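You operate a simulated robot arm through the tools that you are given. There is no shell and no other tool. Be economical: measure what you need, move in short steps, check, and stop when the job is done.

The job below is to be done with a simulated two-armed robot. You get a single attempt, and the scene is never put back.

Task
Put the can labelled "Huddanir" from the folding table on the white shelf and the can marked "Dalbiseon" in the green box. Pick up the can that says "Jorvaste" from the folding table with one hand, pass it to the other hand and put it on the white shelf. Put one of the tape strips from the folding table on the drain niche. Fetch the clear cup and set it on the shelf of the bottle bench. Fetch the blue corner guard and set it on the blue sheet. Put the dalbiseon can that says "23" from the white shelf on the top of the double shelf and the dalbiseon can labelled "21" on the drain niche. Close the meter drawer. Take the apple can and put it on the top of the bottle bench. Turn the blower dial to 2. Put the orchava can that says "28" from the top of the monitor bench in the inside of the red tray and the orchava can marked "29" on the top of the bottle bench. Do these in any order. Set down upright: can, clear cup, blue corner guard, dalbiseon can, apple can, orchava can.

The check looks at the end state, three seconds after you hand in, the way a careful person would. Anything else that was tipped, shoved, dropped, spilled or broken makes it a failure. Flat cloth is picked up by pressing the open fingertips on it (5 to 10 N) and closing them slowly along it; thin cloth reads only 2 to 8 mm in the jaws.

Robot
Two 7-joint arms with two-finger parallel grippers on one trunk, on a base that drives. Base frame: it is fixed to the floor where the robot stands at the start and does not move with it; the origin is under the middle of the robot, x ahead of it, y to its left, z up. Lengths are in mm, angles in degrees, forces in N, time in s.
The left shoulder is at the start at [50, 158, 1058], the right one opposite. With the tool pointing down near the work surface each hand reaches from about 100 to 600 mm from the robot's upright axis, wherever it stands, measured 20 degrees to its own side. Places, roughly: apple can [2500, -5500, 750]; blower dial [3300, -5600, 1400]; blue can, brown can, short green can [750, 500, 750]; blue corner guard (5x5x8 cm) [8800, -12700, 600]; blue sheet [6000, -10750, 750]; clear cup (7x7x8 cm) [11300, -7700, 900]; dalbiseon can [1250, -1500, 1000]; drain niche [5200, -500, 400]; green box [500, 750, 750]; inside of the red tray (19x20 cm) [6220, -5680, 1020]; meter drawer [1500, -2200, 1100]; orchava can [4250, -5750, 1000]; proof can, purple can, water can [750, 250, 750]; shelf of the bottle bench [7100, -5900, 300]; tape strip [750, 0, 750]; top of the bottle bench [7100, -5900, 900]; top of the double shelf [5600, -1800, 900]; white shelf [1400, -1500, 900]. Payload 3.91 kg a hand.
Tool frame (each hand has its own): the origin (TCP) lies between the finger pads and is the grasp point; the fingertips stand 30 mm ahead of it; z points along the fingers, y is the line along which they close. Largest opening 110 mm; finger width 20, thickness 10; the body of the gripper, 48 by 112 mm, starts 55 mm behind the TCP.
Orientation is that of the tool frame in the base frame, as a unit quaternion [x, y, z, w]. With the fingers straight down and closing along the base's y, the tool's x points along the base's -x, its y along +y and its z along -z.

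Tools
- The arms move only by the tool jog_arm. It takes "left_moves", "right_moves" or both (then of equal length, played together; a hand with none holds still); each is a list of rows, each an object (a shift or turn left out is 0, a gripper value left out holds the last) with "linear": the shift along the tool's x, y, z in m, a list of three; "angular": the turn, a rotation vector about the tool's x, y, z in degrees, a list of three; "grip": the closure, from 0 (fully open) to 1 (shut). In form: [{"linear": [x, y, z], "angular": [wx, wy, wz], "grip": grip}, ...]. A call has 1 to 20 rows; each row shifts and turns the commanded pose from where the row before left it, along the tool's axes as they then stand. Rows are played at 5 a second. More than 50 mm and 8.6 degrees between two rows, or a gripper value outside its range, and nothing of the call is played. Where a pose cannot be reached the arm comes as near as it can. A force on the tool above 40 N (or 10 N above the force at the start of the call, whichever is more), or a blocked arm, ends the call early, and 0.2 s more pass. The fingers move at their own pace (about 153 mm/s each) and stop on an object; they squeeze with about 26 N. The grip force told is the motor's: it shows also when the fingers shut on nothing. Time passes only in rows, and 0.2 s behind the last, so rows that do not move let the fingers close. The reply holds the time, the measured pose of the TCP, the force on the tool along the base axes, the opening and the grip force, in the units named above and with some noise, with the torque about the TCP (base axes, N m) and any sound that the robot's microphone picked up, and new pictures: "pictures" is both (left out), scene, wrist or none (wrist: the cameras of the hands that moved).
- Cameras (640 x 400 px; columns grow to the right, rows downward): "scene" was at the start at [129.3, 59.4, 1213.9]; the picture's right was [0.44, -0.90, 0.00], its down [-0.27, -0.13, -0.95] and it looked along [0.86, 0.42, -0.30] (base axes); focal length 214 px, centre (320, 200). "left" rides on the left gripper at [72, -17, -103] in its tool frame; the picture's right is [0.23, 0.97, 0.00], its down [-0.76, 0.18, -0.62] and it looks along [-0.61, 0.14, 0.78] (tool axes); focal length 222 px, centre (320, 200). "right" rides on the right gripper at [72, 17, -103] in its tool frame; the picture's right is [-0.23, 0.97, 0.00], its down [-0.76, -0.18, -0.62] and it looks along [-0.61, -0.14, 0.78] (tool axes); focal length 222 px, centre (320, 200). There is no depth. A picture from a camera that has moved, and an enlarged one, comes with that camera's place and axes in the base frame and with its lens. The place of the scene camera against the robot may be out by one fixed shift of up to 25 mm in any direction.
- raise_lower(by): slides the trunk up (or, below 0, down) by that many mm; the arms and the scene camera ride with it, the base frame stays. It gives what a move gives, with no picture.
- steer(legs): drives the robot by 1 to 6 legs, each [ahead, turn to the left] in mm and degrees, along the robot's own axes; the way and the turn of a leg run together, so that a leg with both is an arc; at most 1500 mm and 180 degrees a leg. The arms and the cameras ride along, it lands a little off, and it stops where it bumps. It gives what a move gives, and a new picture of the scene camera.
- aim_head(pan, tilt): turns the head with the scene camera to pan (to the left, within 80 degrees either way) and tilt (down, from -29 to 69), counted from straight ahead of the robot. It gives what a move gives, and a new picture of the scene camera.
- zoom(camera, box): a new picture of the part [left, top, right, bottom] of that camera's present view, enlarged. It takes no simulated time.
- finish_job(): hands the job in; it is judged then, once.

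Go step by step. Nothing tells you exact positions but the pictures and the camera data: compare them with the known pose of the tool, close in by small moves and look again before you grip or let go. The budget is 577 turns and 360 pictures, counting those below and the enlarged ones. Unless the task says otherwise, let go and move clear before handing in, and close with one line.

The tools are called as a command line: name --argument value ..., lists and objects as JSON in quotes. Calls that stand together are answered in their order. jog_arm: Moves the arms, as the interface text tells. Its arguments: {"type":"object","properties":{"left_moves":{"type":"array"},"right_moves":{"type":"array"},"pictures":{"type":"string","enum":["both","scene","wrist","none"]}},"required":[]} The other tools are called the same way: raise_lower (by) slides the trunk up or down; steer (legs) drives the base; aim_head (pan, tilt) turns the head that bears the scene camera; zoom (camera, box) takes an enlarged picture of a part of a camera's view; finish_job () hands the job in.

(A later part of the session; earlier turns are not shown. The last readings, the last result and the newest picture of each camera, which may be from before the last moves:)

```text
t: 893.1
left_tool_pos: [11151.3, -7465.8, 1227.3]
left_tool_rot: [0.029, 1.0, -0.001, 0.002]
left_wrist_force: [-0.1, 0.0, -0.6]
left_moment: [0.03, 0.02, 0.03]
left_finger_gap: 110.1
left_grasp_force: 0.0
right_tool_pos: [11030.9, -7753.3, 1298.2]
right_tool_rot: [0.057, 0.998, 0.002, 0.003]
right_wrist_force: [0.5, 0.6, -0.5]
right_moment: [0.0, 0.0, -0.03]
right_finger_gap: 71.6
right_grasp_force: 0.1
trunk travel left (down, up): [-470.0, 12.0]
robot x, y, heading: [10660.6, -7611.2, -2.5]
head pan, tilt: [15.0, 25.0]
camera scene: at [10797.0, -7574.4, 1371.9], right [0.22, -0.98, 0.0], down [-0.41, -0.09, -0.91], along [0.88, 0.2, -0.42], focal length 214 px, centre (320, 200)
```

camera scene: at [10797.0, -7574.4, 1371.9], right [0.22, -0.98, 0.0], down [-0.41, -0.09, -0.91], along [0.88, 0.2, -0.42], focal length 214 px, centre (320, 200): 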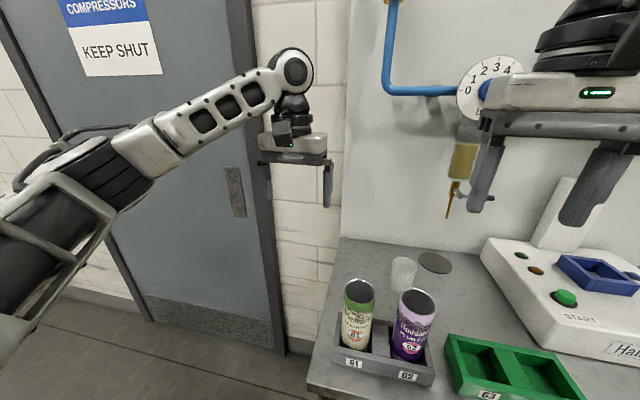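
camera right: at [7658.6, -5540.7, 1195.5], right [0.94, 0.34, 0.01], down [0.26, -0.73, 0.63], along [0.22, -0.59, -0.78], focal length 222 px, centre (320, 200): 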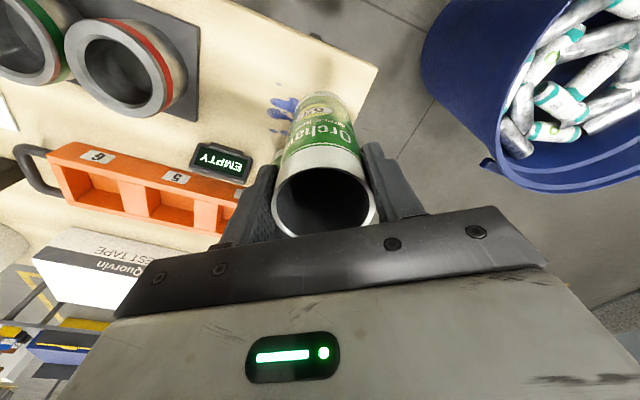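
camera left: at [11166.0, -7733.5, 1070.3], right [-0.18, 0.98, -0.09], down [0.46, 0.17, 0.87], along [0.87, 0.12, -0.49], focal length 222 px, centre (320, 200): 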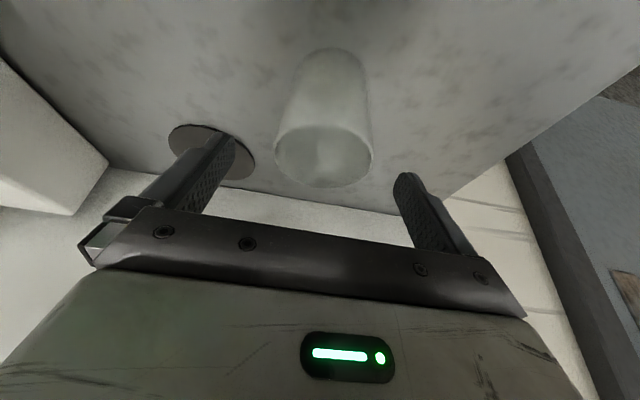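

jog_arm --right_moves '[{"angular": [0, -8, 0], "grip": 0}, {"angular": [0, -8, 0]}, {"angular": [0, -8, 0]}, {"linear": [-0.0216, 0.009, 0.0359]}, {"linear": [-0.0216, 0.009, 0.0359]}, {"linear": [-0.0216, 0.009, 0.0359]}, {"linear": [-0.0216, 0.009, 0.0359]}, {"linear": [-0.0216, 0.009, 0.0359]}]' --pictures "both"

```text
t: 894.9
left_tool_pos: [11151.6, -7466.1, 1227.0]
left_tool_rot: [0.028, 1.0, -0.001, 0.001]
left_wrist_force: [1.2, -0.3, -0.5]
left_moment: [0.0, 0.02, -0.01]
left_finger_gap: 109.9
left_grasp_force: 0.0
right_tool_pos: [11204.3, -7725.6, 1176.2]
right_tool_rot: [0.057, 0.976, -0.009, 0.21]
right_wrist_force: [0.4, -0.6, -0.6]
right_moment: [-0.03, 0.01, 0.0]
right_finger_gap: 109.9
right_grasp_force: 0.1
trunk travel left (down, up): [-470.0, 12.0]
robot x, y, heading: [10660.6, -7613.6, -2.5]
head pan, tilt: [15.0, 25.0]
camera scene: at [10796.8, -7574.1, 1371.9], right [0.22, -0.98, 0.0], down [-0.41, -0.09, -0.91], along [0.88, 0.2, -0.42], focal length 214 px, centre (320, 200)
camera right: at [11097.7, -7695.8, 1242.0], right [0.32, 0.94, 0.1], down [0.41, -0.23, 0.88], along [0.85, -0.24, -0.46], focal length 222 px, centre (320, 200)
```

scene: 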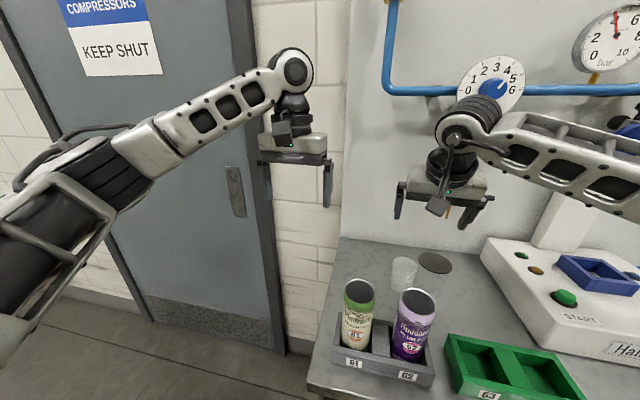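
right: 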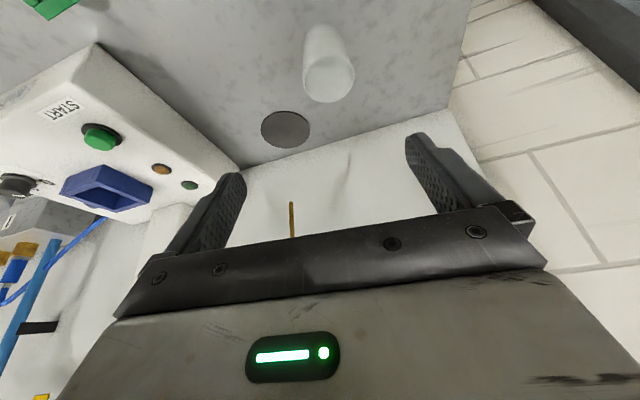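

jog_arm --right_moves '[{"linear": [-0.004, 0.004, 0.036]}, {"linear": [-0.004, 0.004, 0.036]}, {"linear": [-0.004, 0.004, 0.036]}, {"linear": [-0.003, 0.004, 0.036]}]' --pictures "both"

```text
t: 895.9
left_tool_pos: [11151.6, -7464.9, 1226.8]
left_tool_rot: [0.031, 1.0, -0.001, 0.002]
left_wrist_force: [0.0, -0.4, -0.5]
left_moment: [0.01, 0.02, -0.01]
left_finger_gap: 109.9
left_grasp_force: 0.1
right_tool_pos: [11283.0, -7720.7, 1052.0]
right_tool_rot: [0.056, 0.976, -0.01, 0.211]
right_wrist_force: [-0.4, 0.3, -0.1]
right_moment: [-0.05, -0.01, 0.0]
right_finger_gap: 110.0
right_grasp_force: 0.3
trunk travel left (down, up): [-470.0, 12.0]
robot x, y, heading: [10661.4, -7612.4, -2.4]
head pan, tilt: [15.0, 25.0]
camera scene: at [10796.5, -7574.3, 1372.0], right [0.22, -0.98, 0.0], down [-0.41, -0.09, -0.91], along [0.88, 0.2, -0.42], focal length 214 px, centre (320, 200)
camera right: at [11175.3, -7691.8, 1117.4], right [0.32, 0.94, 0.1], down [0.41, -0.23, 0.88], along [0.85, -0.24, -0.46], focal length 222 px, centre (320, 200)
```

scene: 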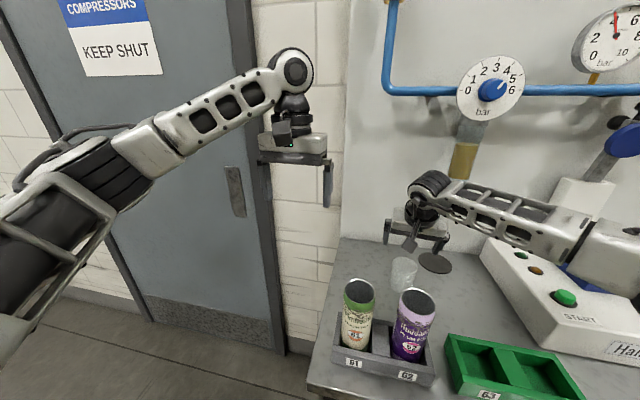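
right: 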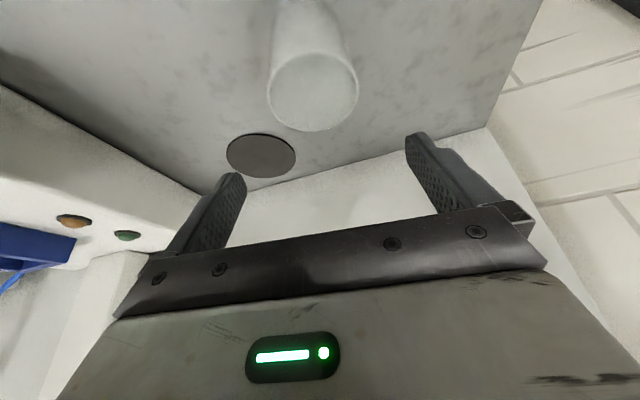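

The right forearm would come down over the Halbrenn device. I'll retreat, and re-approach with a larger tilt (45°) pointing slightly left, so the forearm stays back over the free corridor.

jog_arm --right_moves '[{"linear": [0.018, -0.006, -0.036]}, {"linear": [0.018, -0.006, -0.036]}, {"linear": [0.018, -0.006, -0.036]}, {"angular": [0, 8, 0]}, {"angular": [0, 8, 0]}, {"angular": [0, 8, 0]}, {"angular": [0, 0, -6]}, {"angular": [0, 0, -6]}, {"angular": [0, 0, -6]}, {"angular": [0, -7.5, 0]}, {"angular": [0, -7.5, 0]}, {"angular": [0, -7.5, 0]}, {"angular": [0, -7.5, 0]}, {"angular": [0, -7.5, 0]}, {"angular": [0, -7.5, 0]}]' --pictures "both"

```text
t: 899.1
left_tool_pos: [11150.5, -7465.4, 1226.7]
left_tool_rot: [0.029, 1.0, -0.001, 0.002]
left_wrist_force: [0.2, 0.7, -0.1]
left_moment: [-0.07, 0.0, -0.03]
left_finger_gap: 109.9
left_grasp_force: 0.0
right_tool_pos: [11184.7, -7728.8, 1130.2]
right_tool_rot: [-0.092, 0.917, 0.041, 0.385]
right_wrist_force: [0.4, 0.0, 0.0]
right_moment: [0.0, -0.01, 0.02]
right_finger_gap: 110.0
right_grasp_force: 0.1
trunk travel left (down, up): [-470.0, 12.0]
robot x, y, heading: [10663.8, -7609.8, -2.1]
head pan, tilt: [15.0, 25.0]
camera scene: at [10796.0, -7574.6, 1372.1], right [0.22, -0.98, 0.0], down [-0.41, -0.09, -0.91], along [0.88, 0.2, -0.42], focal length 214 px, centre (320, 200)
camera right: at [11059.3, -7735.2, 1151.8], right [-0.04, 0.99, 0.17], down [0.12, -0.16, 0.98], along [0.99, 0.06, -0.11], focal length 222 px, centre (320, 200)
```

scene: 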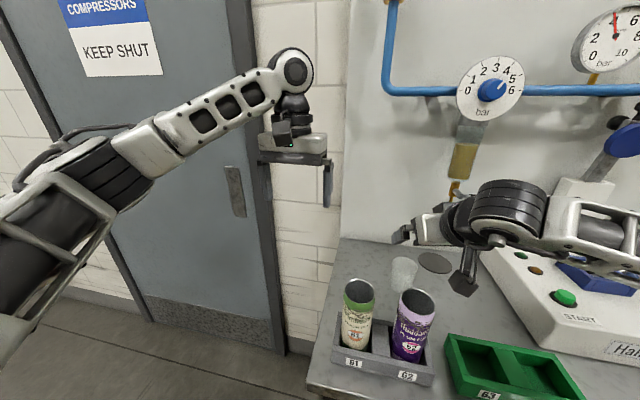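
right: 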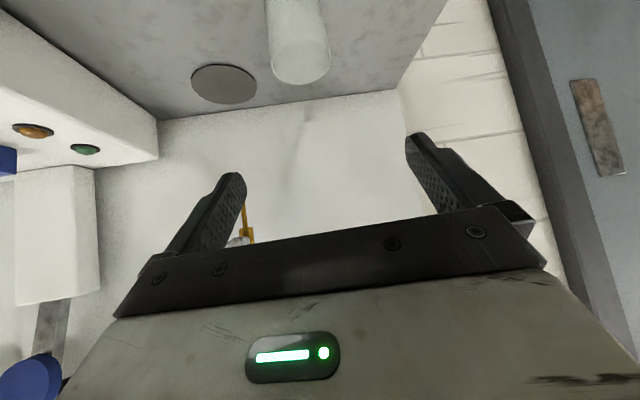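

jog_arm --right_moves '[{"linear": [0.0193, -0.0027, 0.0292]}, {"linear": [0.0193, -0.0027, 0.0292]}, {"linear": [0.0193, -0.0027, 0.0292]}]' --pictures "both"

```text
t: 899.9
left_tool_pos: [11150.7, -7465.8, 1226.7]
left_tool_rot: [0.029, 1.0, -0.001, 0.001]
left_wrist_force: [0.4, -0.2, 0.6]
left_moment: [0.0, 0.03, -0.03]
left_finger_gap: 110.1
left_grasp_force: 0.2
right_tool_pos: [11205.1, -7732.9, 1027.7]
right_tool_rot: [-0.091, 0.918, 0.04, 0.384]
right_wrist_force: [-0.7, 0.5, 0.5]
right_moment: [-0.03, -0.02, 0.0]
right_finger_gap: 109.8
right_grasp_force: 0.1
trunk travel left (down, up): [-470.0, 12.0]
robot x, y, heading: [10663.4, -7610.1, -2.6]
head pan, tilt: [15.0, 25.0]
camera scene: at [10796.6, -7574.5, 1372.0], right [0.22, -0.98, 0.0], down [-0.41, -0.09, -0.91], along [0.88, 0.2, -0.42], focal length 214 px, centre (320, 200)
camera right: at [11080.0, -7740.7, 1049.6], right [-0.04, 0.99, 0.17], down [0.13, -0.16, 0.98], along [0.99, 0.06, -0.12], focal length 222 px, centre (320, 200)
```

scene: 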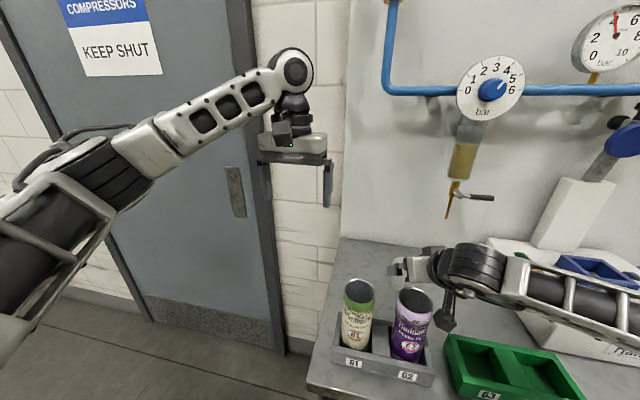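
right: 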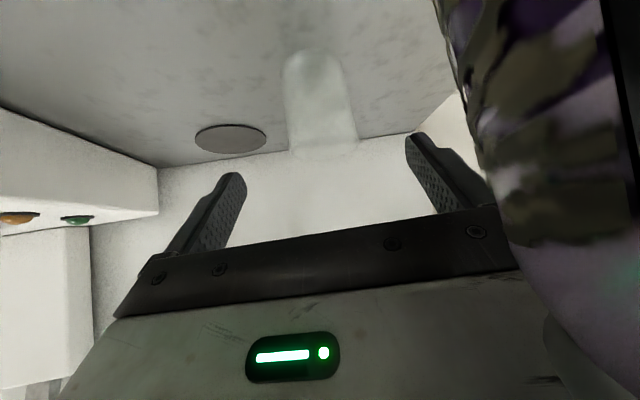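

Can 62 is very near my wrist on this line, so I retreat, yaw further left (≈30°) and approach from the right side of the cans.

jog_arm --right_moves '[{"linear": [-0.0043, -0.0148, -0.0347]}, {"linear": [-0.0043, -0.0148, -0.0347]}, {"linear": [-0.0043, -0.0148, -0.0347]}, {"angular": [-4.3, 0, -4.2]}, {"angular": [-4.3, 0, -4.2]}, {"angular": [-4.3, 0, -4.2]}, {"linear": [0.002, 0, 0.034]}, {"linear": [0.002, 0, 0.034]}]' --pictures "both"

```text
t: 901.7
left_tool_pos: [11150.8, -7466.9, 1226.6]
left_tool_rot: [0.03, 1.0, -0.001, 0.001]
left_wrist_force: [-0.6, 0.2, -0.7]
left_moment: [-0.01, -0.04, 0.03]
left_finger_gap: 110.0
left_grasp_force: 0.1
right_tool_pos: [11195.9, -7765.5, 1057.6]
right_tool_rot: [-0.234, 0.892, 0.101, 0.373]
right_wrist_force: [-0.2, -0.3, 0.2]
right_moment: [0.0, 0.01, -0.03]
right_finger_gap: 110.1
right_grasp_force: 0.0
trunk travel left (down, up): [-470.0, 12.0]
robot x, y, heading: [10659.6, -7610.1, -2.6]
head pan, tilt: [15.0, 25.0]
camera scene: at [10796.5, -7574.3, 1372.0], right [0.22, -0.98, 0.0], down [-0.41, -0.09, -0.91], along [0.88, 0.2, -0.42], focal length 214 px, centre (320, 200)
camera right: at [11077.6, -7812.2, 1079.2], right [-0.34, 0.93, 0.17], down [0.17, -0.11, 0.98], along [0.92, 0.36, -0.12], focal length 222 px, centre (320, 200)
```

scene: 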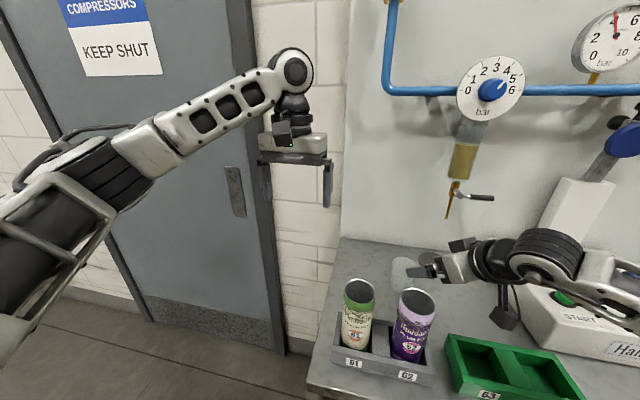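
right: 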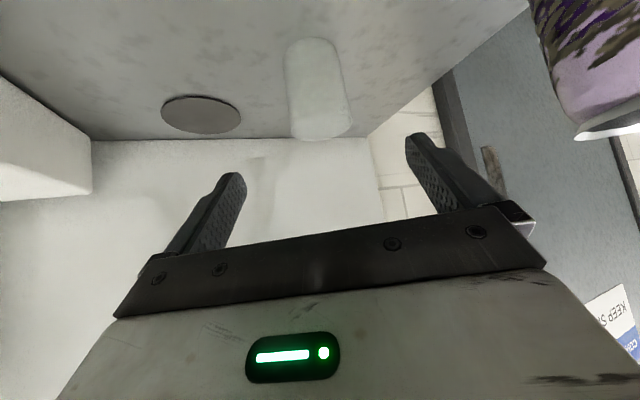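

jog_arm --right_moves '[{"linear": [0.002, 0, 0.045]}, {"linear": [0.002, 0, 0.045]}]' --pictures "both"

```text
t: 902.3
left_tool_pos: [11151.5, -7464.5, 1226.8]
left_tool_rot: [0.03, 1.0, -0.002, 0.002]
left_wrist_force: [0.4, 0.0, -0.4]
left_moment: [0.0, 0.01, -0.01]
left_finger_gap: 110.2
left_grasp_force: 0.1
right_tool_pos: [11248.4, -7732.7, 994.5]
right_tool_rot: [-0.234, 0.892, 0.1, 0.374]
right_wrist_force: [0.2, 0.3, 0.1]
right_moment: [0.01, -0.03, 0.02]
right_finger_gap: 109.8
right_grasp_force: 0.2
trunk travel left (down, up): [-470.0, 12.0]
robot x, y, heading: [10662.2, -7609.8, -2.4]
head pan, tilt: [15.0, 25.0]
camera scene: at [10796.4, -7574.0, 1372.0], right [0.22, -0.98, 0.0], down [-0.41, -0.09, -0.91], along [0.88, 0.2, -0.42], focal length 214 px, centre (320, 200)
camera right: at [11130.6, -7779.8, 1016.8], right [-0.34, 0.93, 0.17], down [0.17, -0.11, 0.98], along [0.93, 0.36, -0.12], focal length 222 px, centre (320, 200)
```

scene: 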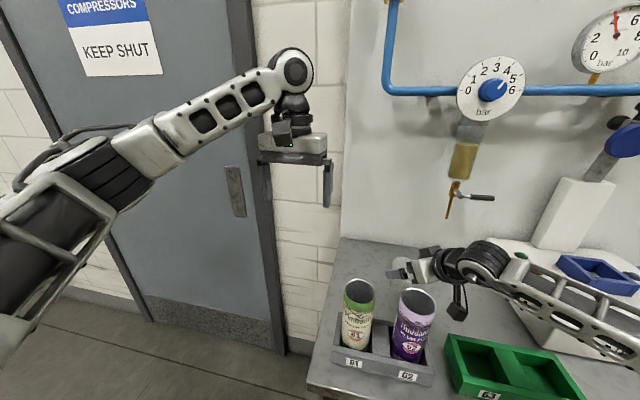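
right: 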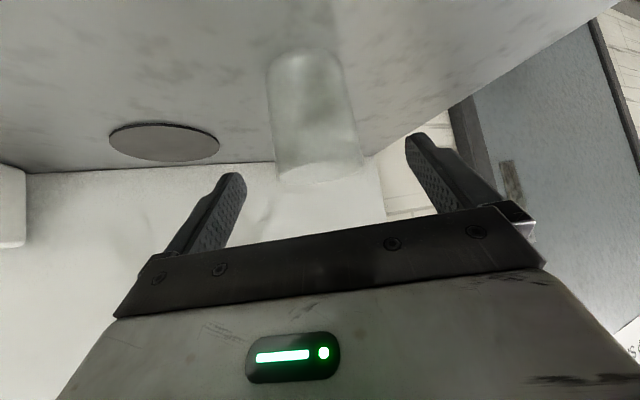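

jog_arm --right_moves '[{"linear": [0.0016, 0, 0.025]}, {"linear": [0.0016, -0.001, 0.025]}]' --pictures "wrist"

```text
t: 902.9
left_tool_pos: [11150.3, -7466.0, 1226.3]
left_tool_rot: [0.03, 1.0, -0.001, 0.002]
left_wrist_force: [0.9, -0.8, -0.4]
left_moment: [0.01, 0.03, -0.02]
left_finger_gap: 109.8
left_grasp_force: 0.0
right_tool_pos: [11276.2, -7718.5, 957.0]
right_tool_rot: [-0.234, 0.892, 0.101, 0.373]
right_wrist_force: [-0.2, 0.6, 0.1]
right_moment: [-0.04, -0.02, 0.0]
right_finger_gap: 110.0
right_grasp_force: 0.0
trunk travel left (down, up): [-470.0, 12.0]
robot x, y, heading: [10660.3, -7608.7, -2.4]
head pan, tilt: [15.0, 25.0]
camera right: at [11159.5, -7764.5, 978.3], right [-0.34, 0.93, 0.17], down [0.17, -0.11, 0.98], along [0.93, 0.36, -0.12], focal length 222 px, centre (320, 200)
```

right: 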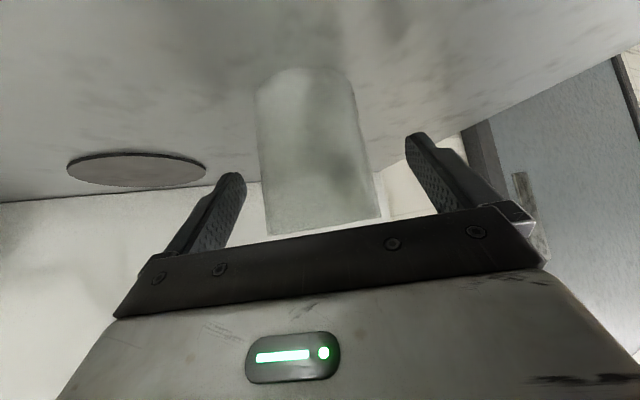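

jog_arm --right_moves '[{"grip": 0.3}, {"grip": 1}, {}, {}, {}]' --pictures "wrist"

```text
t: 904.1
left_tool_pos: [11151.2, -7465.7, 1227.1]
left_tool_rot: [0.03, 1.0, -0.002, 0.001]
left_wrist_force: [-0.5, 0.1, 0.9]
left_moment: [-0.03, 0.0, 0.04]
left_finger_gap: 110.1
left_grasp_force: 0.1
right_tool_pos: [11277.8, -7718.8, 958.1]
right_tool_rot: [-0.235, 0.892, 0.101, 0.373]
right_wrist_force: [0.1, 0.5, 1.2]
right_moment: [-0.06, -0.04, 0.0]
right_finger_gap: 60.9
right_grasp_force: 26.5
trunk travel left (down, up): [-470.0, 12.0]
robot x, y, heading: [10662.1, -7608.6, -2.5]
head pan, tilt: [15.0, 25.0]
camera right: at [11159.3, -7764.8, 979.0], right [-0.34, 0.93, 0.17], down [0.17, -0.11, 0.98], along [0.93, 0.36, -0.12], focal length 222 px, centre (320, 200)
```

right: 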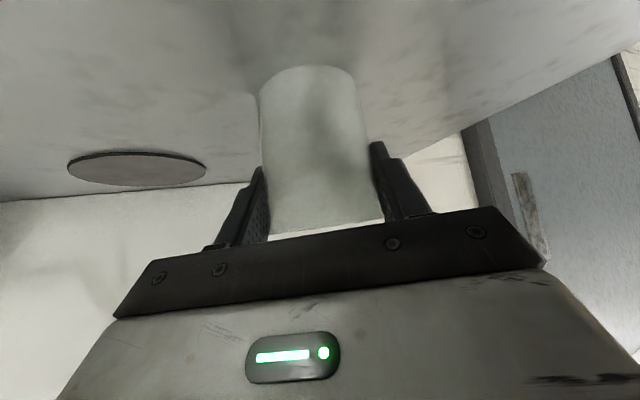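

Cup gripped. Lift it well above the can tops, then back away.

jog_arm --right_moves '[{"linear": [-0.0285, 0, -0.028]}, {"linear": [-0.0285, 0, -0.028]}, {"linear": [-0.0285, 0, -0.028]}, {"linear": [-0.0285, 0, -0.028]}, {"linear": [-0.0285, 0, -0.028]}]' --pictures "both"

```text
t: 905.3
left_tool_pos: [11151.4, -7465.8, 1226.9]
left_tool_rot: [0.03, 1.0, 0.0, 0.001]
left_wrist_force: [-0.1, -0.2, -0.1]
left_moment: [0.05, 0.02, -0.02]
left_finger_gap: 110.0
left_grasp_force: 0.1
right_tool_pos: [11277.7, -7717.2, 1156.7]
right_tool_rot: [-0.233, 0.892, 0.1, 0.374]
right_wrist_force: [-0.4, -0.2, -1.0]
right_moment: [0.0, 0.0, 0.01]
right_finger_gap: 60.7
right_grasp_force: 26.2
trunk travel left (down, up): [-470.0, 12.0]
robot x, y, heading: [10658.7, -7607.9, -2.5]
head pan, tilt: [15.0, 25.0]
camera scene: at [10795.8, -7574.1, 1372.0], right [0.22, -0.98, 0.0], down [-0.41, -0.09, -0.91], along [0.88, 0.2, -0.42], focal length 214 px, centre (320, 200)
camera right: at [11159.5, -7763.8, 1178.0], right [-0.34, 0.93, 0.17], down [0.17, -0.11, 0.98], along [0.93, 0.36, -0.12], focal length 222 px, centre (320, 200)
```

scene: 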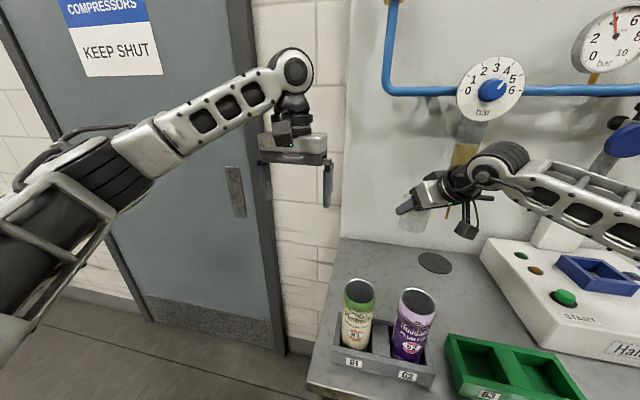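
right: 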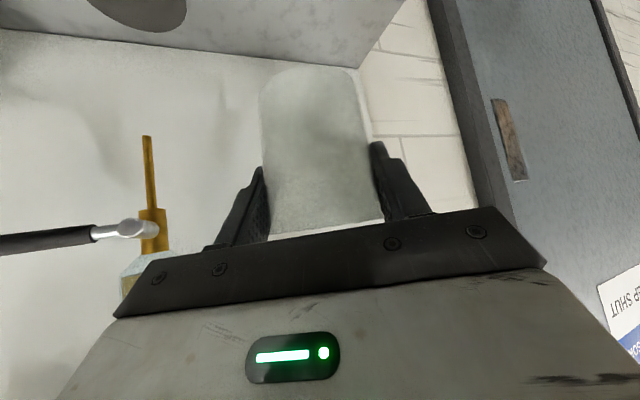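

steer --legs '[[-500, 0], [0, 104], [1170, 0], [0, 19], [1500, 0], [600, 0]]'

raise_lower --by -170

```text
t: 929.2
left_tool_pos: [8405.9, -4356.3, 1225.5]
left_tool_rot: [0.87, -0.494, -0.001, -0.002]
left_wrist_force: [-0.4, -0.8, 0.2]
left_moment: [0.03, -0.05, -0.03]
left_finger_gap: 110.0
left_grasp_force: 0.0
right_tool_pos: [8543.2, -4108.9, 1156.4]
right_tool_rot: [0.898, -0.211, -0.377, -0.085]
right_wrist_force: [-0.4, 0.1, -0.8]
right_moment: [-0.03, 0.0, 0.03]
right_finger_gap: 60.3
right_grasp_force: 25.5
trunk travel left (down, up): [-470.0, 12.0]
robot x, y, heading: [8802.6, -4678.1, 121.5]
head pan, tilt: [15.0, 25.0]
camera scene: at [8719.1, -4563.5, 1372.0], right [0.68, 0.73, 0.0], down [0.31, -0.29, -0.91], along [-0.66, 0.62, -0.42], focal length 214 px, centre (320, 200)
```

scene: 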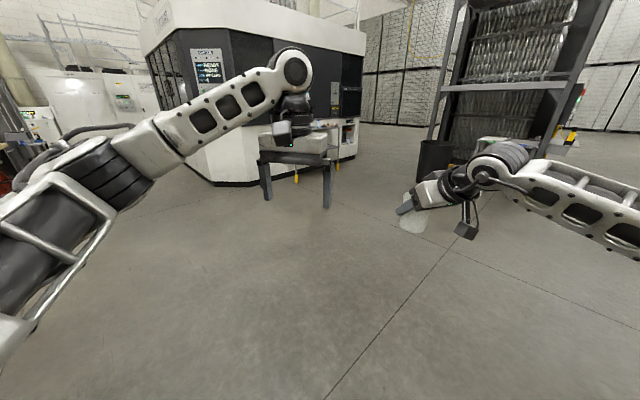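

```text
t: 931.1
left_tool_pos: [8405.8, -4355.9, 1057.3]
left_tool_rot: [0.869, -0.494, -0.001, -0.001]
left_wrist_force: [0.1, -0.9, -0.3]
left_moment: [-0.02, -0.01, -0.01]
left_finger_gap: 109.8
left_grasp_force: 0.1
right_tool_pos: [8544.0, -4109.3, 985.4]
right_tool_rot: [0.898, -0.211, -0.377, -0.086]
right_wrist_force: [-0.5, 0.3, -0.8]
right_moment: [0.01, 0.03, 0.02]
right_finger_gap: 60.4
right_grasp_force: 25.9
trunk travel left (down, up): [-300.0, 182.0]
robot x, y, heading: [8804.4, -4679.4, 121.8]
head pan, tilt: [15.0, 25.0]
```

steer --legs '[[0, 53], [1165, 0], [0, 95]]'

aim_head --pan 0 --tilt 30

```text
t: 943.4
left_tool_pos: [7834.6, -5101.5, 1056.9]
left_tool_rot: [0.7, 0.714, -0.002, 0.001]
left_wrist_force: [1.2, -0.6, 0.3]
left_moment: [-0.02, -0.04, 0.0]
left_finger_gap: 110.1
left_grasp_force: 0.1
right_tool_pos: [7592.6, -5247.6, 986.6]
right_tool_rot: [0.434, 0.814, -0.18, 0.342]
right_wrist_force: [-0.2, -0.2, -0.8]
right_moment: [0.01, 0.0, -0.01]
right_finger_gap: 59.9
right_grasp_force: 25.7
trunk travel left (down, up): [-300.0, 182.0]
robot x, y, heading: [7652.3, -4621.2, -87.6]
head pan, tilt: [15.0, 25.0]
camera scene: at [7684.5, -4733.8, 1202.0], right [-0.96, -0.3, 0.0], down [-0.12, 0.4, -0.91], along [0.27, -0.87, -0.42], focal length 214 px, centre (320, 200)
```

scene: 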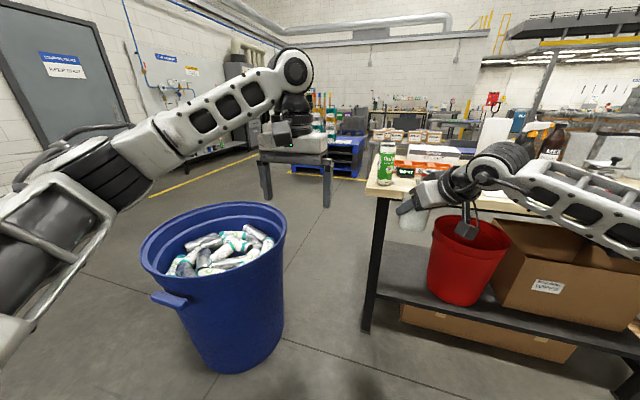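

```text
t: 944.2
left_tool_pos: [7835.1, -5100.1, 1056.6]
left_tool_rot: [0.699, 0.715, -0.002, 0.0]
left_wrist_force: [-1.1, 0.4, -0.3]
left_moment: [0.02, 0.01, 0.01]
left_finger_gap: 110.1
left_grasp_force: 0.0
right_tool_pos: [7593.3, -5248.0, 985.2]
right_tool_rot: [0.434, 0.814, -0.18, 0.342]
right_wrist_force: [-1.0, 1.1, 0.0]
right_moment: [0.01, 0.01, 0.0]
right_finger_gap: 59.8
right_grasp_force: 26.3
trunk travel left (down, up): [-300.0, 182.0]
robot x, y, heading: [7648.3, -4623.5, -87.9]
head pan, tilt: [0.0, 30.0]
camera scene: at [7660.8, -4736.1, 1194.1], right [-1.0, -0.04, 0.0], down [-0.02, 0.5, -0.87], along [0.03, -0.87, -0.5], focal length 214 px, centre (320, 200)
```

scene: 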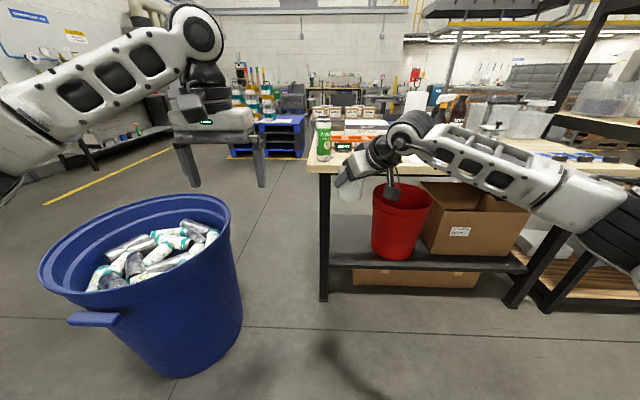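

The lower shelf is free between the left leg and the red bin. I lower the trunk, lift the left hand clear, and lower the cup before driving in.

jog_arm --left_moves '[{"linear": [0, 0, -0.045]}, {"linear": [0, 0, -0.045]}, {"linear": [0, 0, -0.045]}, {"linear": [0, 0, -0.045]}]' --pictures "none"

raise_lower --by -300

jog_arm --right_moves '[{"linear": [0.0285, -0.01, 0.028]}, {"linear": [0.0285, -0.01, 0.028]}, {"linear": [0.0285, -0.01, 0.028]}, {"linear": [0.0285, -0.01, 0.028]}, {"linear": [0.0285, -0.01, 0.028]}, {"linear": [0.0285, 0, 0.028]}, {"linear": [0.0285, 0, 0.028]}]' --pictures "both"

```text
t: 945.2
left_tool_pos: [7830.9, -5097.0, 1238.1]
left_tool_rot: [0.702, 0.713, -0.003, 0.003]
left_wrist_force: [0.2, -0.5, -0.5]
left_moment: [0.01, 0.02, 0.0]
left_finger_gap: 109.8
left_grasp_force: 0.1
right_tool_pos: [7591.4, -5247.4, 986.9]
right_tool_rot: [0.433, 0.814, -0.179, 0.344]
right_wrist_force: [0.4, -0.8, -0.3]
right_moment: [-0.01, 0.02, -0.01]
right_finger_gap: 60.2
right_grasp_force: 26.5
trunk travel left (down, up): [-300.0, 182.0]
robot x, y, heading: [7650.9, -4627.2, -87.8]
head pan, tilt: [0.0, 30.0]
```

```text
t: 948.2
left_tool_pos: [7833.6, -5098.7, 937.4]
left_tool_rot: [0.699, 0.715, -0.002, 0.001]
left_wrist_force: [-0.3, -0.6, -0.7]
left_moment: [-0.01, -0.04, 0.02]
left_finger_gap: 110.0
left_grasp_force: 0.2
right_tool_pos: [7593.7, -5246.8, 686.3]
right_tool_rot: [0.433, 0.814, -0.179, 0.342]
right_wrist_force: [0.2, 0.2, -0.1]
right_moment: [0.02, 0.01, 0.0]
right_finger_gap: 60.0
right_grasp_force: 26.2
trunk travel left (down, up): [0.0, 482.0]
robot x, y, heading: [7653.4, -4627.2, -87.5]
head pan, tilt: [0.0, 30.0]
```

```text
t: 949.8
left_tool_pos: [7833.8, -5098.5, 937.0]
left_tool_rot: [0.7, 0.714, -0.003, 0.0]
left_wrist_force: [0.9, 0.1, -0.4]
left_moment: [-0.02, 0.01, 0.0]
left_finger_gap: 109.9
left_grasp_force: 0.0
right_tool_pos: [7553.5, -5275.9, 404.3]
right_tool_rot: [0.433, 0.814, -0.18, 0.342]
right_wrist_force: [-0.3, -0.3, -0.5]
right_moment: [0.03, -0.01, 0.03]
right_finger_gap: 59.9
right_grasp_force: 25.9
trunk travel left (down, up): [0.0, 482.0]
robot x, y, heading: [7651.7, -4622.1, -87.9]
head pan, tilt: [0.0, 30.0]
camera scene: at [7660.7, -4736.0, 894.1], right [-1.0, -0.04, 0.0], down [-0.02, 0.5, -0.87], along [0.03, -0.87, -0.5], focal length 214 px, centre (320, 200)
camera right: at [7496.2, -5162.5, 425.1], right [0.9, 0.41, 0.17], down [-0.1, -0.18, 0.98], along [0.43, -0.89, -0.12], focal length 222 px, centre (320, 200)
```

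scene: 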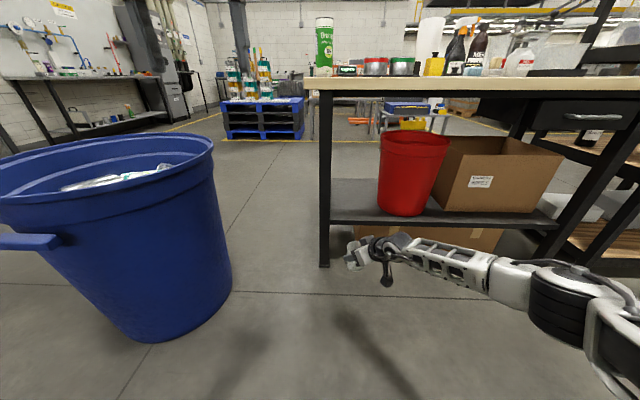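
right: 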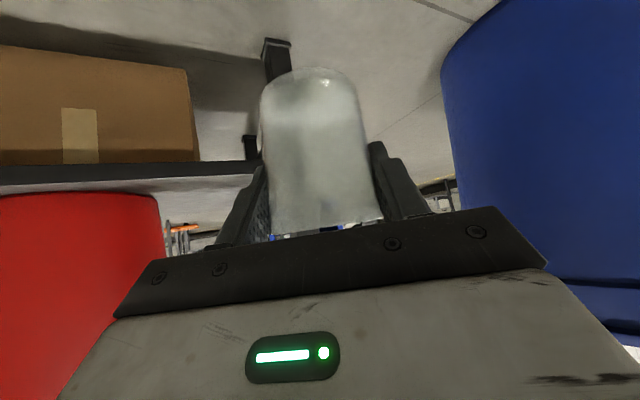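

jog_arm --right_moves '[{"linear": [0.0117, -0.0248, -0.012]}, {"linear": [0.007, 0, 0.007]}]' --pictures "none"

steer --legs '[[370, 0]]'

zoom --camera "right" --box '[0, 0, 640, 400]'

```text
t: 950.4
left_tool_pos: [7833.1, -5098.9, 937.7]
left_tool_rot: [0.7, 0.714, -0.002, 0.001]
left_wrist_force: [-0.2, 0.2, -0.5]
left_moment: [0.02, 0.0, 0.02]
left_finger_gap: 110.3
left_grasp_force: 0.1
right_tool_pos: [7533.3, -5277.9, 397.2]
right_tool_rot: [0.437, 0.806, -0.197, 0.348]
right_wrist_force: [-1.0, -0.1, -0.1]
right_moment: [0.0, 0.0, 0.02]
right_finger_gap: 59.8
right_grasp_force: 26.2
right hand out of reach, approached as far as the arm can: row 1, 2
trunk travel left (down, up): [0.0, 482.0]
robot x, y, heading: [7645.5, -4622.4, -87.9]
head pan, tilt: [0.0, 30.0]
```

```text
t: 952.8
left_tool_pos: [7844.5, -5476.4, 936.5]
left_tool_rot: [0.702, 0.713, -0.003, 0.001]
left_wrist_force: [0.6, 0.6, -0.4]
left_moment: [-0.04, 0.04, -0.03]
left_finger_gap: 110.0
left_grasp_force: 0.1
right_tool_pos: [7544.1, -5653.3, 397.1]
right_tool_rot: [0.44, 0.805, -0.198, 0.346]
right_wrist_force: [-0.7, -0.4, -0.4]
right_moment: [-0.03, 0.0, -0.01]
right_finger_gap: 59.7
right_grasp_force: 26.0
trunk travel left (down, up): [0.0, 482.0]
robot x, y, heading: [7662.4, -5000.7, -88.2]
head pan, tilt: [0.0, 30.0]
camera scene: at [7673.4, -5112.8, 894.0], right [-1.0, -0.03, 0.0], down [-0.02, 0.5, -0.87], along [0.03, -0.87, -0.5], focal length 214 px, centre (320, 200)
```

scene: 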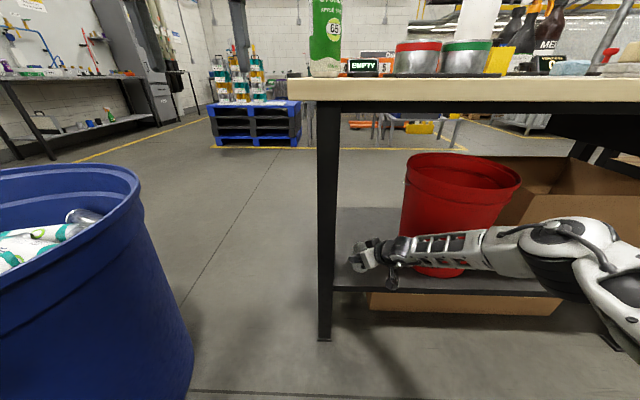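

```text
1.00 times, centred on (320, 200) of right (not enlarged: the box is as wide or as high as the picture)
camera zoom: at [7490.9, -5538.0, 415.0], right [0.91, 0.39, 0.15], down [-0.11, -0.14, 0.98], along [0.41, -0.91, -0.09], focal length 222 px, centre (320, 200)
```

zoom: 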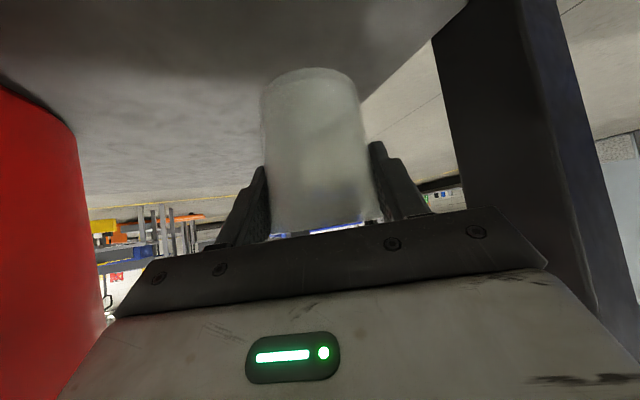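

jog_arm --right_moves '[{"angular": [0, 1.3, 1.5]}, {"linear": [0.0145, 0, 0.0138]}, {"linear": [0.0036, 0, 0.0035]}, {"linear": [0.0022, 0, 0.0021]}, {"linear": [0.0022, 0, 0.0021]}, {}]' --pictures "none"

```text
t: 954.2
left_tool_pos: [7843.4, -5476.4, 936.8]
left_tool_rot: [0.702, 0.712, -0.003, 0.001]
left_wrist_force: [0.4, -0.8, 0.5]
left_moment: [0.0, -0.02, -0.01]
left_finger_gap: 110.0
left_grasp_force: 0.0
right_tool_pos: [7543.7, -5652.8, 365.9]
right_tool_rot: [0.453, 0.803, -0.188, 0.339]
right_wrist_force: [1.0, 0.5, -1.5]
right_moment: [0.02, 0.0, 0.0]
right_finger_gap: 59.7
right_grasp_force: 26.4
trunk travel left (down, up): [0.0, 482.0]
robot x, y, heading: [7664.8, -5003.3, -88.2]
head pan, tilt: [0.0, 30.0]
```

jog_arm --right_moves '[{"linear": [0.0022, 0, 0.0021]}, {"linear": [0.0022, 0, 0.0021]}, {"linear": [0.0022, 0, 0.0021]}, {"linear": [0.0022, 0, 0.0021]}, {}]' --pictures "none"

```text
t: 955.4
left_tool_pos: [7843.9, -5474.4, 938.8]
left_tool_rot: [0.702, 0.713, -0.004, 0.0]
left_wrist_force: [0.5, 0.0, -0.7]
left_moment: [-0.02, -0.01, 0.03]
left_finger_gap: 110.0
left_grasp_force: 0.0
right_tool_pos: [7545.2, -5654.7, 357.2]
right_tool_rot: [0.451, 0.802, -0.19, 0.342]
right_wrist_force: [1.0, 3.0, 16.2]
right_moment: [0.15, 0.39, -0.1]
right_finger_gap: 60.2
right_grasp_force: 25.6
trunk travel left (down, up): [0.0, 482.0]
robot x, y, heading: [7660.0, -5001.5, -88.1]
head pan, tilt: [0.0, 30.0]
```

Contact at 357. Release and retract along the fingers.

jog_arm --right_moves '[{"linear": [-0.0015, 0, -0.0015]}, {"grip": 0.15}, {}, {}, {"linear": [0, 0, -0.04]}, {"linear": [0, 0, -0.04]}, {"linear": [0, 0, -0.04]}]' --pictures "both"

```text
t: 957.0
left_tool_pos: [7844.3, -5475.8, 937.7]
left_tool_rot: [0.702, 0.713, -0.003, 0.002]
left_wrist_force: [-0.1, -0.6, -0.2]
left_moment: [0.02, 0.0, -0.02]
left_finger_gap: 109.8
left_grasp_force: 0.1
right_tool_pos: [7500.2, -5577.8, 443.1]
right_tool_rot: [0.452, 0.803, -0.189, 0.34]
right_wrist_force: [0.6, 0.6, 0.2]
right_moment: [-0.03, 0.04, 0.01]
right_finger_gap: 93.4
right_grasp_force: 0.1
trunk travel left (down, up): [0.0, 482.0]
robot x, y, heading: [7664.2, -5002.5, -88.0]
head pan, tilt: [0.0, 30.0]
camera scene: at [7673.4, -5112.9, 894.0], right [-1.0, -0.03, 0.0], down [-0.02, 0.5, -0.87], along [0.03, -0.87, -0.5], focal length 214 px, centre (320, 200)
camera right: at [7449.7, -5461.7, 462.9], right [0.91, 0.37, 0.17], down [-0.11, -0.17, 0.98], along [0.39, -0.91, -0.11], focal length 222 px, centre (320, 200)
```

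scene: 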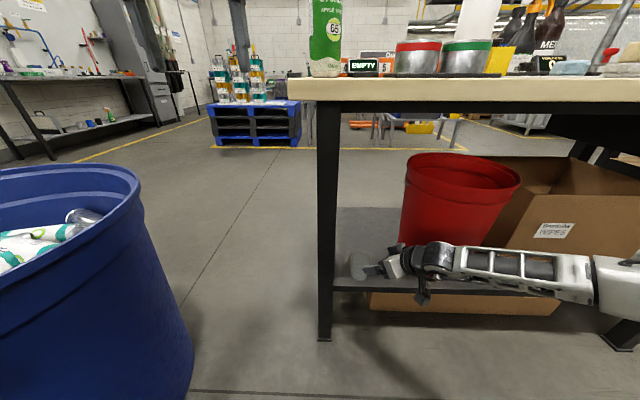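
right: 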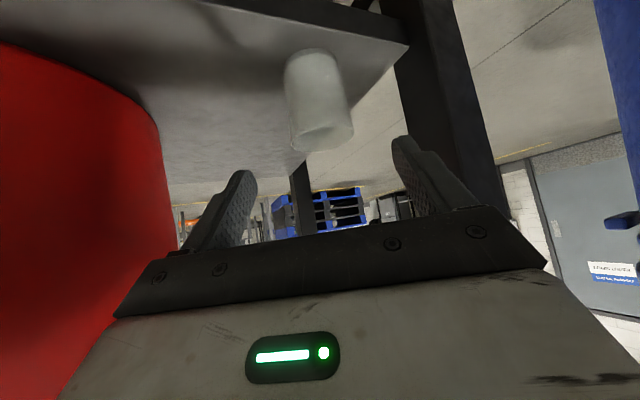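

The cup stands on the shelf. I back out, restore the arm and trunk, then head for the blue corner guard.

steer --legs '[[-430, 0]]'

raise_lower --by 300

jog_arm --right_moves '[{"linear": [-0.03, 0, -0.03]}, {"linear": [-0.03, 0, -0.03]}, {"linear": [-0.03, 0, -0.03]}, {"linear": [-0.03, 0, -0.03]}, {"linear": [-0.03, 0, -0.03]}, {"linear": [-0.03, 0, -0.03]}, {"angular": [0, 7.5, 0]}, {"angular": [0, 7.5, 0]}, {"angular": [0, 7.5, 0]}, {"angular": [0, 7.5, 0]}, {"angular": [0, 7.5, 0]}, {"angular": [0, 7.5, 0]}, {"angular": [0, 0, 8]}, {"angular": [0, 0, 8]}, {"angular": [0, 0, 8]}, {"angular": [0, 0, 8]}]' --pictures "none"

jog_arm --left_moves '[{"linear": [0, 0, 0.045], "grip": 0.2}, {"linear": [0, 0, 0.045]}]' --pictures "none"

steer --legs '[[0, 93], [1150, 0], [0, -60], [1500, 0], [500, 0], [0, -30]]'

```text
t: 959.6
left_tool_pos: [7831.1, -5052.2, 936.3]
left_tool_rot: [0.701, 0.713, -0.003, 0.001]
left_wrist_force: [0.0, -0.3, 0.3]
left_moment: [0.02, -0.01, -0.01]
left_finger_gap: 109.8
left_grasp_force: 0.0
right_tool_pos: [7487.3, -5154.5, 441.7]
right_tool_rot: [0.451, 0.803, -0.188, 0.34]
right_wrist_force: [0.4, -0.3, -0.5]
right_moment: [-0.03, 0.0, -0.02]
right_finger_gap: 93.5
right_grasp_force: 0.1
trunk travel left (down, up): [0.0, 482.0]
robot x, y, heading: [7648.2, -4575.4, -88.2]
head pan, tilt: [0.0, 30.0]
camera scene: at [7659.4, -4689.4, 894.0], right [-1.0, -0.03, 0.0], down [-0.02, 0.5, -0.87], along [0.03, -0.87, -0.5], focal length 214 px, centre (320, 200)
```

scene: 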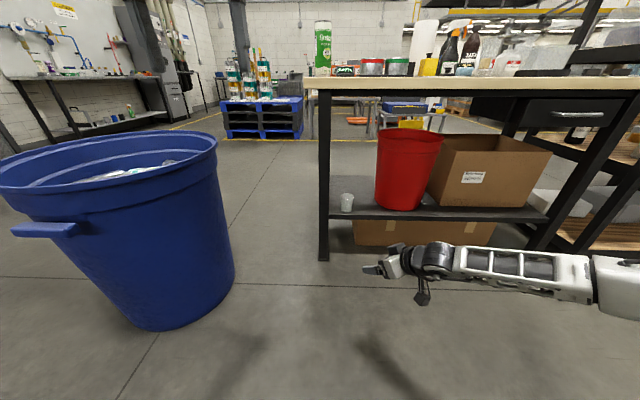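

```text
t: 962.6
left_tool_pos: [7830.7, -5052.7, 1236.6]
left_tool_rot: [0.701, 0.713, -0.002, 0.002]
left_wrist_force: [0.6, -0.1, -0.2]
left_moment: [0.01, 0.01, 0.0]
left_finger_gap: 110.4
left_grasp_force: 0.1
right_tool_pos: [7486.5, -5154.8, 741.9]
right_tool_rot: [0.452, 0.803, -0.188, 0.34]
right_wrist_force: [-0.3, -0.4, 0.0]
right_moment: [-0.01, 0.0, -0.02]
right_finger_gap: 93.4
right_grasp_force: 0.1
trunk travel left (down, up): [-300.0, 182.0]
robot x, y, heading: [7648.6, -4576.3, -88.2]
head pan, tilt: [0.0, 30.0]
```

```text
t: 966.0
left_tool_pos: [7831.1, -5051.0, 1237.2]
left_tool_rot: [0.701, 0.713, -0.003, 0.002]
left_wrist_force: [-0.7, 0.2, -0.2]
left_moment: [0.03, 0.0, 0.04]
left_finger_gap: 110.1
left_grasp_force: 0.0
right_tool_pos: [7483.7, -5151.6, 995.8]
right_tool_rot: [0.71, 0.7, -0.014, 0.071]
right_wrist_force: [0.8, -0.7, -0.7]
right_moment: [0.0, 0.0, 0.01]
right_finger_gap: 93.5
right_grasp_force: 0.0
right hand out of reach, approached as far as the arm can: row 12
trunk travel left (down, up): [-300.0, 182.0]
robot x, y, heading: [7651.4, -4574.3, -88.2]
head pan, tilt: [0.0, 30.0]
```

```text
t: 966.6
left_tool_pos: [7832.0, -5054.6, 1146.7]
left_tool_rot: [0.7, 0.714, -0.004, 0.001]
left_wrist_force: [0.2, -0.3, 0.2]
left_moment: [0.0, 0.01, 0.05]
left_finger_gap: 87.9
left_grasp_force: 0.0
right_tool_pos: [7483.9, -5153.5, 995.3]
right_tool_rot: [0.71, 0.701, -0.014, 0.071]
right_wrist_force: [-0.1, 1.1, -0.8]
right_moment: [-0.03, -0.01, 0.03]
right_finger_gap: 93.7
right_grasp_force: 0.0
trunk travel left (down, up): [-300.0, 182.0]
robot x, y, heading: [7649.7, -4577.7, -87.7]
head pan, tilt: [0.0, 30.0]
```

```text
t: 990.2
left_tool_pos: [10176.5, -6629.8, 1145.6]
left_tool_rot: [0.688, 0.725, -0.003, 0.001]
left_wrist_force: [0.1, 0.2, 0.1]
left_moment: [0.04, -0.01, -0.04]
left_finger_gap: 88.0
left_grasp_force: 0.1
right_tool_pos: [9834.3, -6741.3, 995.6]
right_tool_rot: [0.696, 0.714, -0.013, 0.07]
right_wrist_force: [0.5, -0.3, -0.1]
right_moment: [0.0, -0.03, -0.01]
right_finger_gap: 93.4
right_grasp_force: 0.1
trunk travel left (down, up): [-300.0, 182.0]
robot x, y, heading: [9978.5, -6163.2, -86.0]
head pan, tilt: [0.0, 30.0]
camera scene: at [9992.5, -6273.3, 1194.0], right [-1.0, -0.07, 0.0], down [-0.04, 0.5, -0.87], along [0.06, -0.86, -0.5], focal length 214 px, centre (320, 200)
```

scene: 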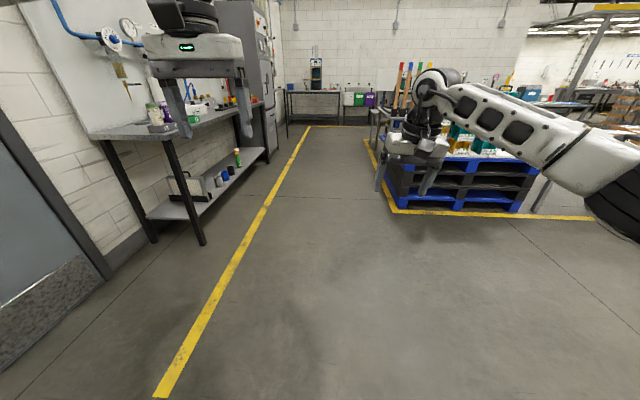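

steer --legs '[[0, -3], [1500, 0], [1500, 0], [500, 0]]'

aim_head --pan -15 --tilt 12

```text
t: 1007.5
left_tool_pos: [10271.9, -10116.5, 1145.0]
left_tool_rot: [0.707, 0.707, -0.003, 0.002]
left_wrist_force: [-0.5, -0.5, 0.8]
left_moment: [0.01, -0.02, 0.0]
left_finger_gap: 88.1
left_grasp_force: 0.1
right_tool_pos: [9924.9, -10207.8, 994.9]
right_tool_rot: [0.715, 0.695, -0.014, 0.071]
right_wrist_force: [-0.4, -0.1, 1.3]
right_moment: [0.01, 0.02, -0.02]
right_finger_gap: 93.3
right_grasp_force: 0.0
trunk travel left (down, up): [-300.0, 182.0]
robot x, y, heading: [10095.1, -9638.3, -89.1]
head pan, tilt: [0.0, 30.0]
camera scene: at [10106.9, -9749.0, 1194.0], right [-1.0, -0.02, 0.0], down [-0.01, 0.5, -0.87], along [0.01, -0.87, -0.5], focal length 214 px, centre (320, 200)
```

scene: 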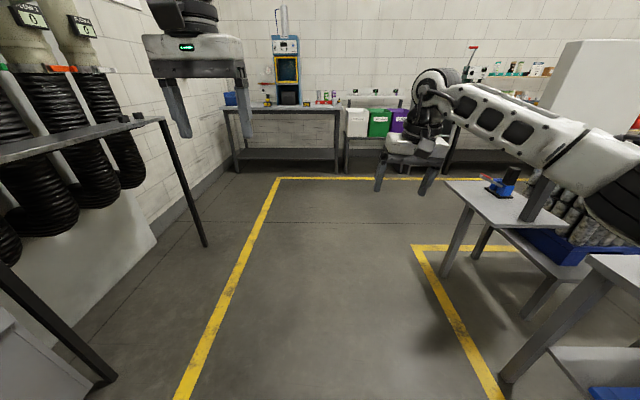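

```text
t: 1008.3
left_tool_pos: [10273.6, -10115.7, 1145.4]
left_tool_rot: [0.707, 0.707, -0.003, 0.001]
left_wrist_force: [-0.5, 0.3, -0.2]
left_moment: [0.02, 0.0, 0.01]
left_finger_gap: 87.9
left_grasp_force: 0.0
right_tool_pos: [9924.1, -10208.2, 996.3]
right_tool_rot: [0.715, 0.695, -0.014, 0.071]
right_wrist_force: [0.0, 0.6, 0.0]
right_moment: [0.0, 0.03, 0.02]
right_finger_gap: 93.8
right_grasp_force: 0.1
trunk travel left (down, up): [-300.0, 182.0]
robot x, y, heading: [10099.3, -9637.3, -89.4]
head pan, tilt: [-15.0, 12.0]
camera scene: at [10082.8, -9748.9, 1223.1], right [-0.97, 0.24, 0.0], down [0.05, 0.2, -0.98], along [-0.24, -0.95, -0.21], focal length 214 px, centre (320, 200)
```

scene: 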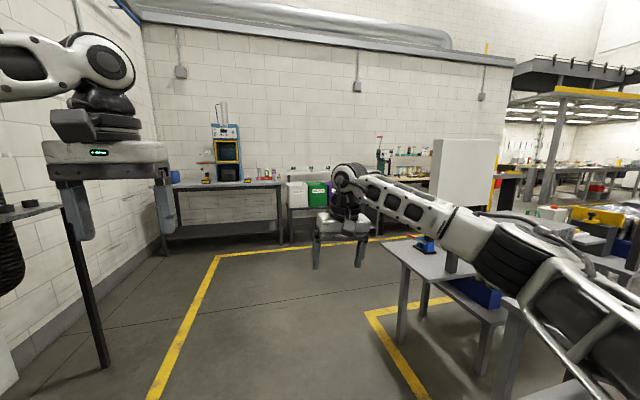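

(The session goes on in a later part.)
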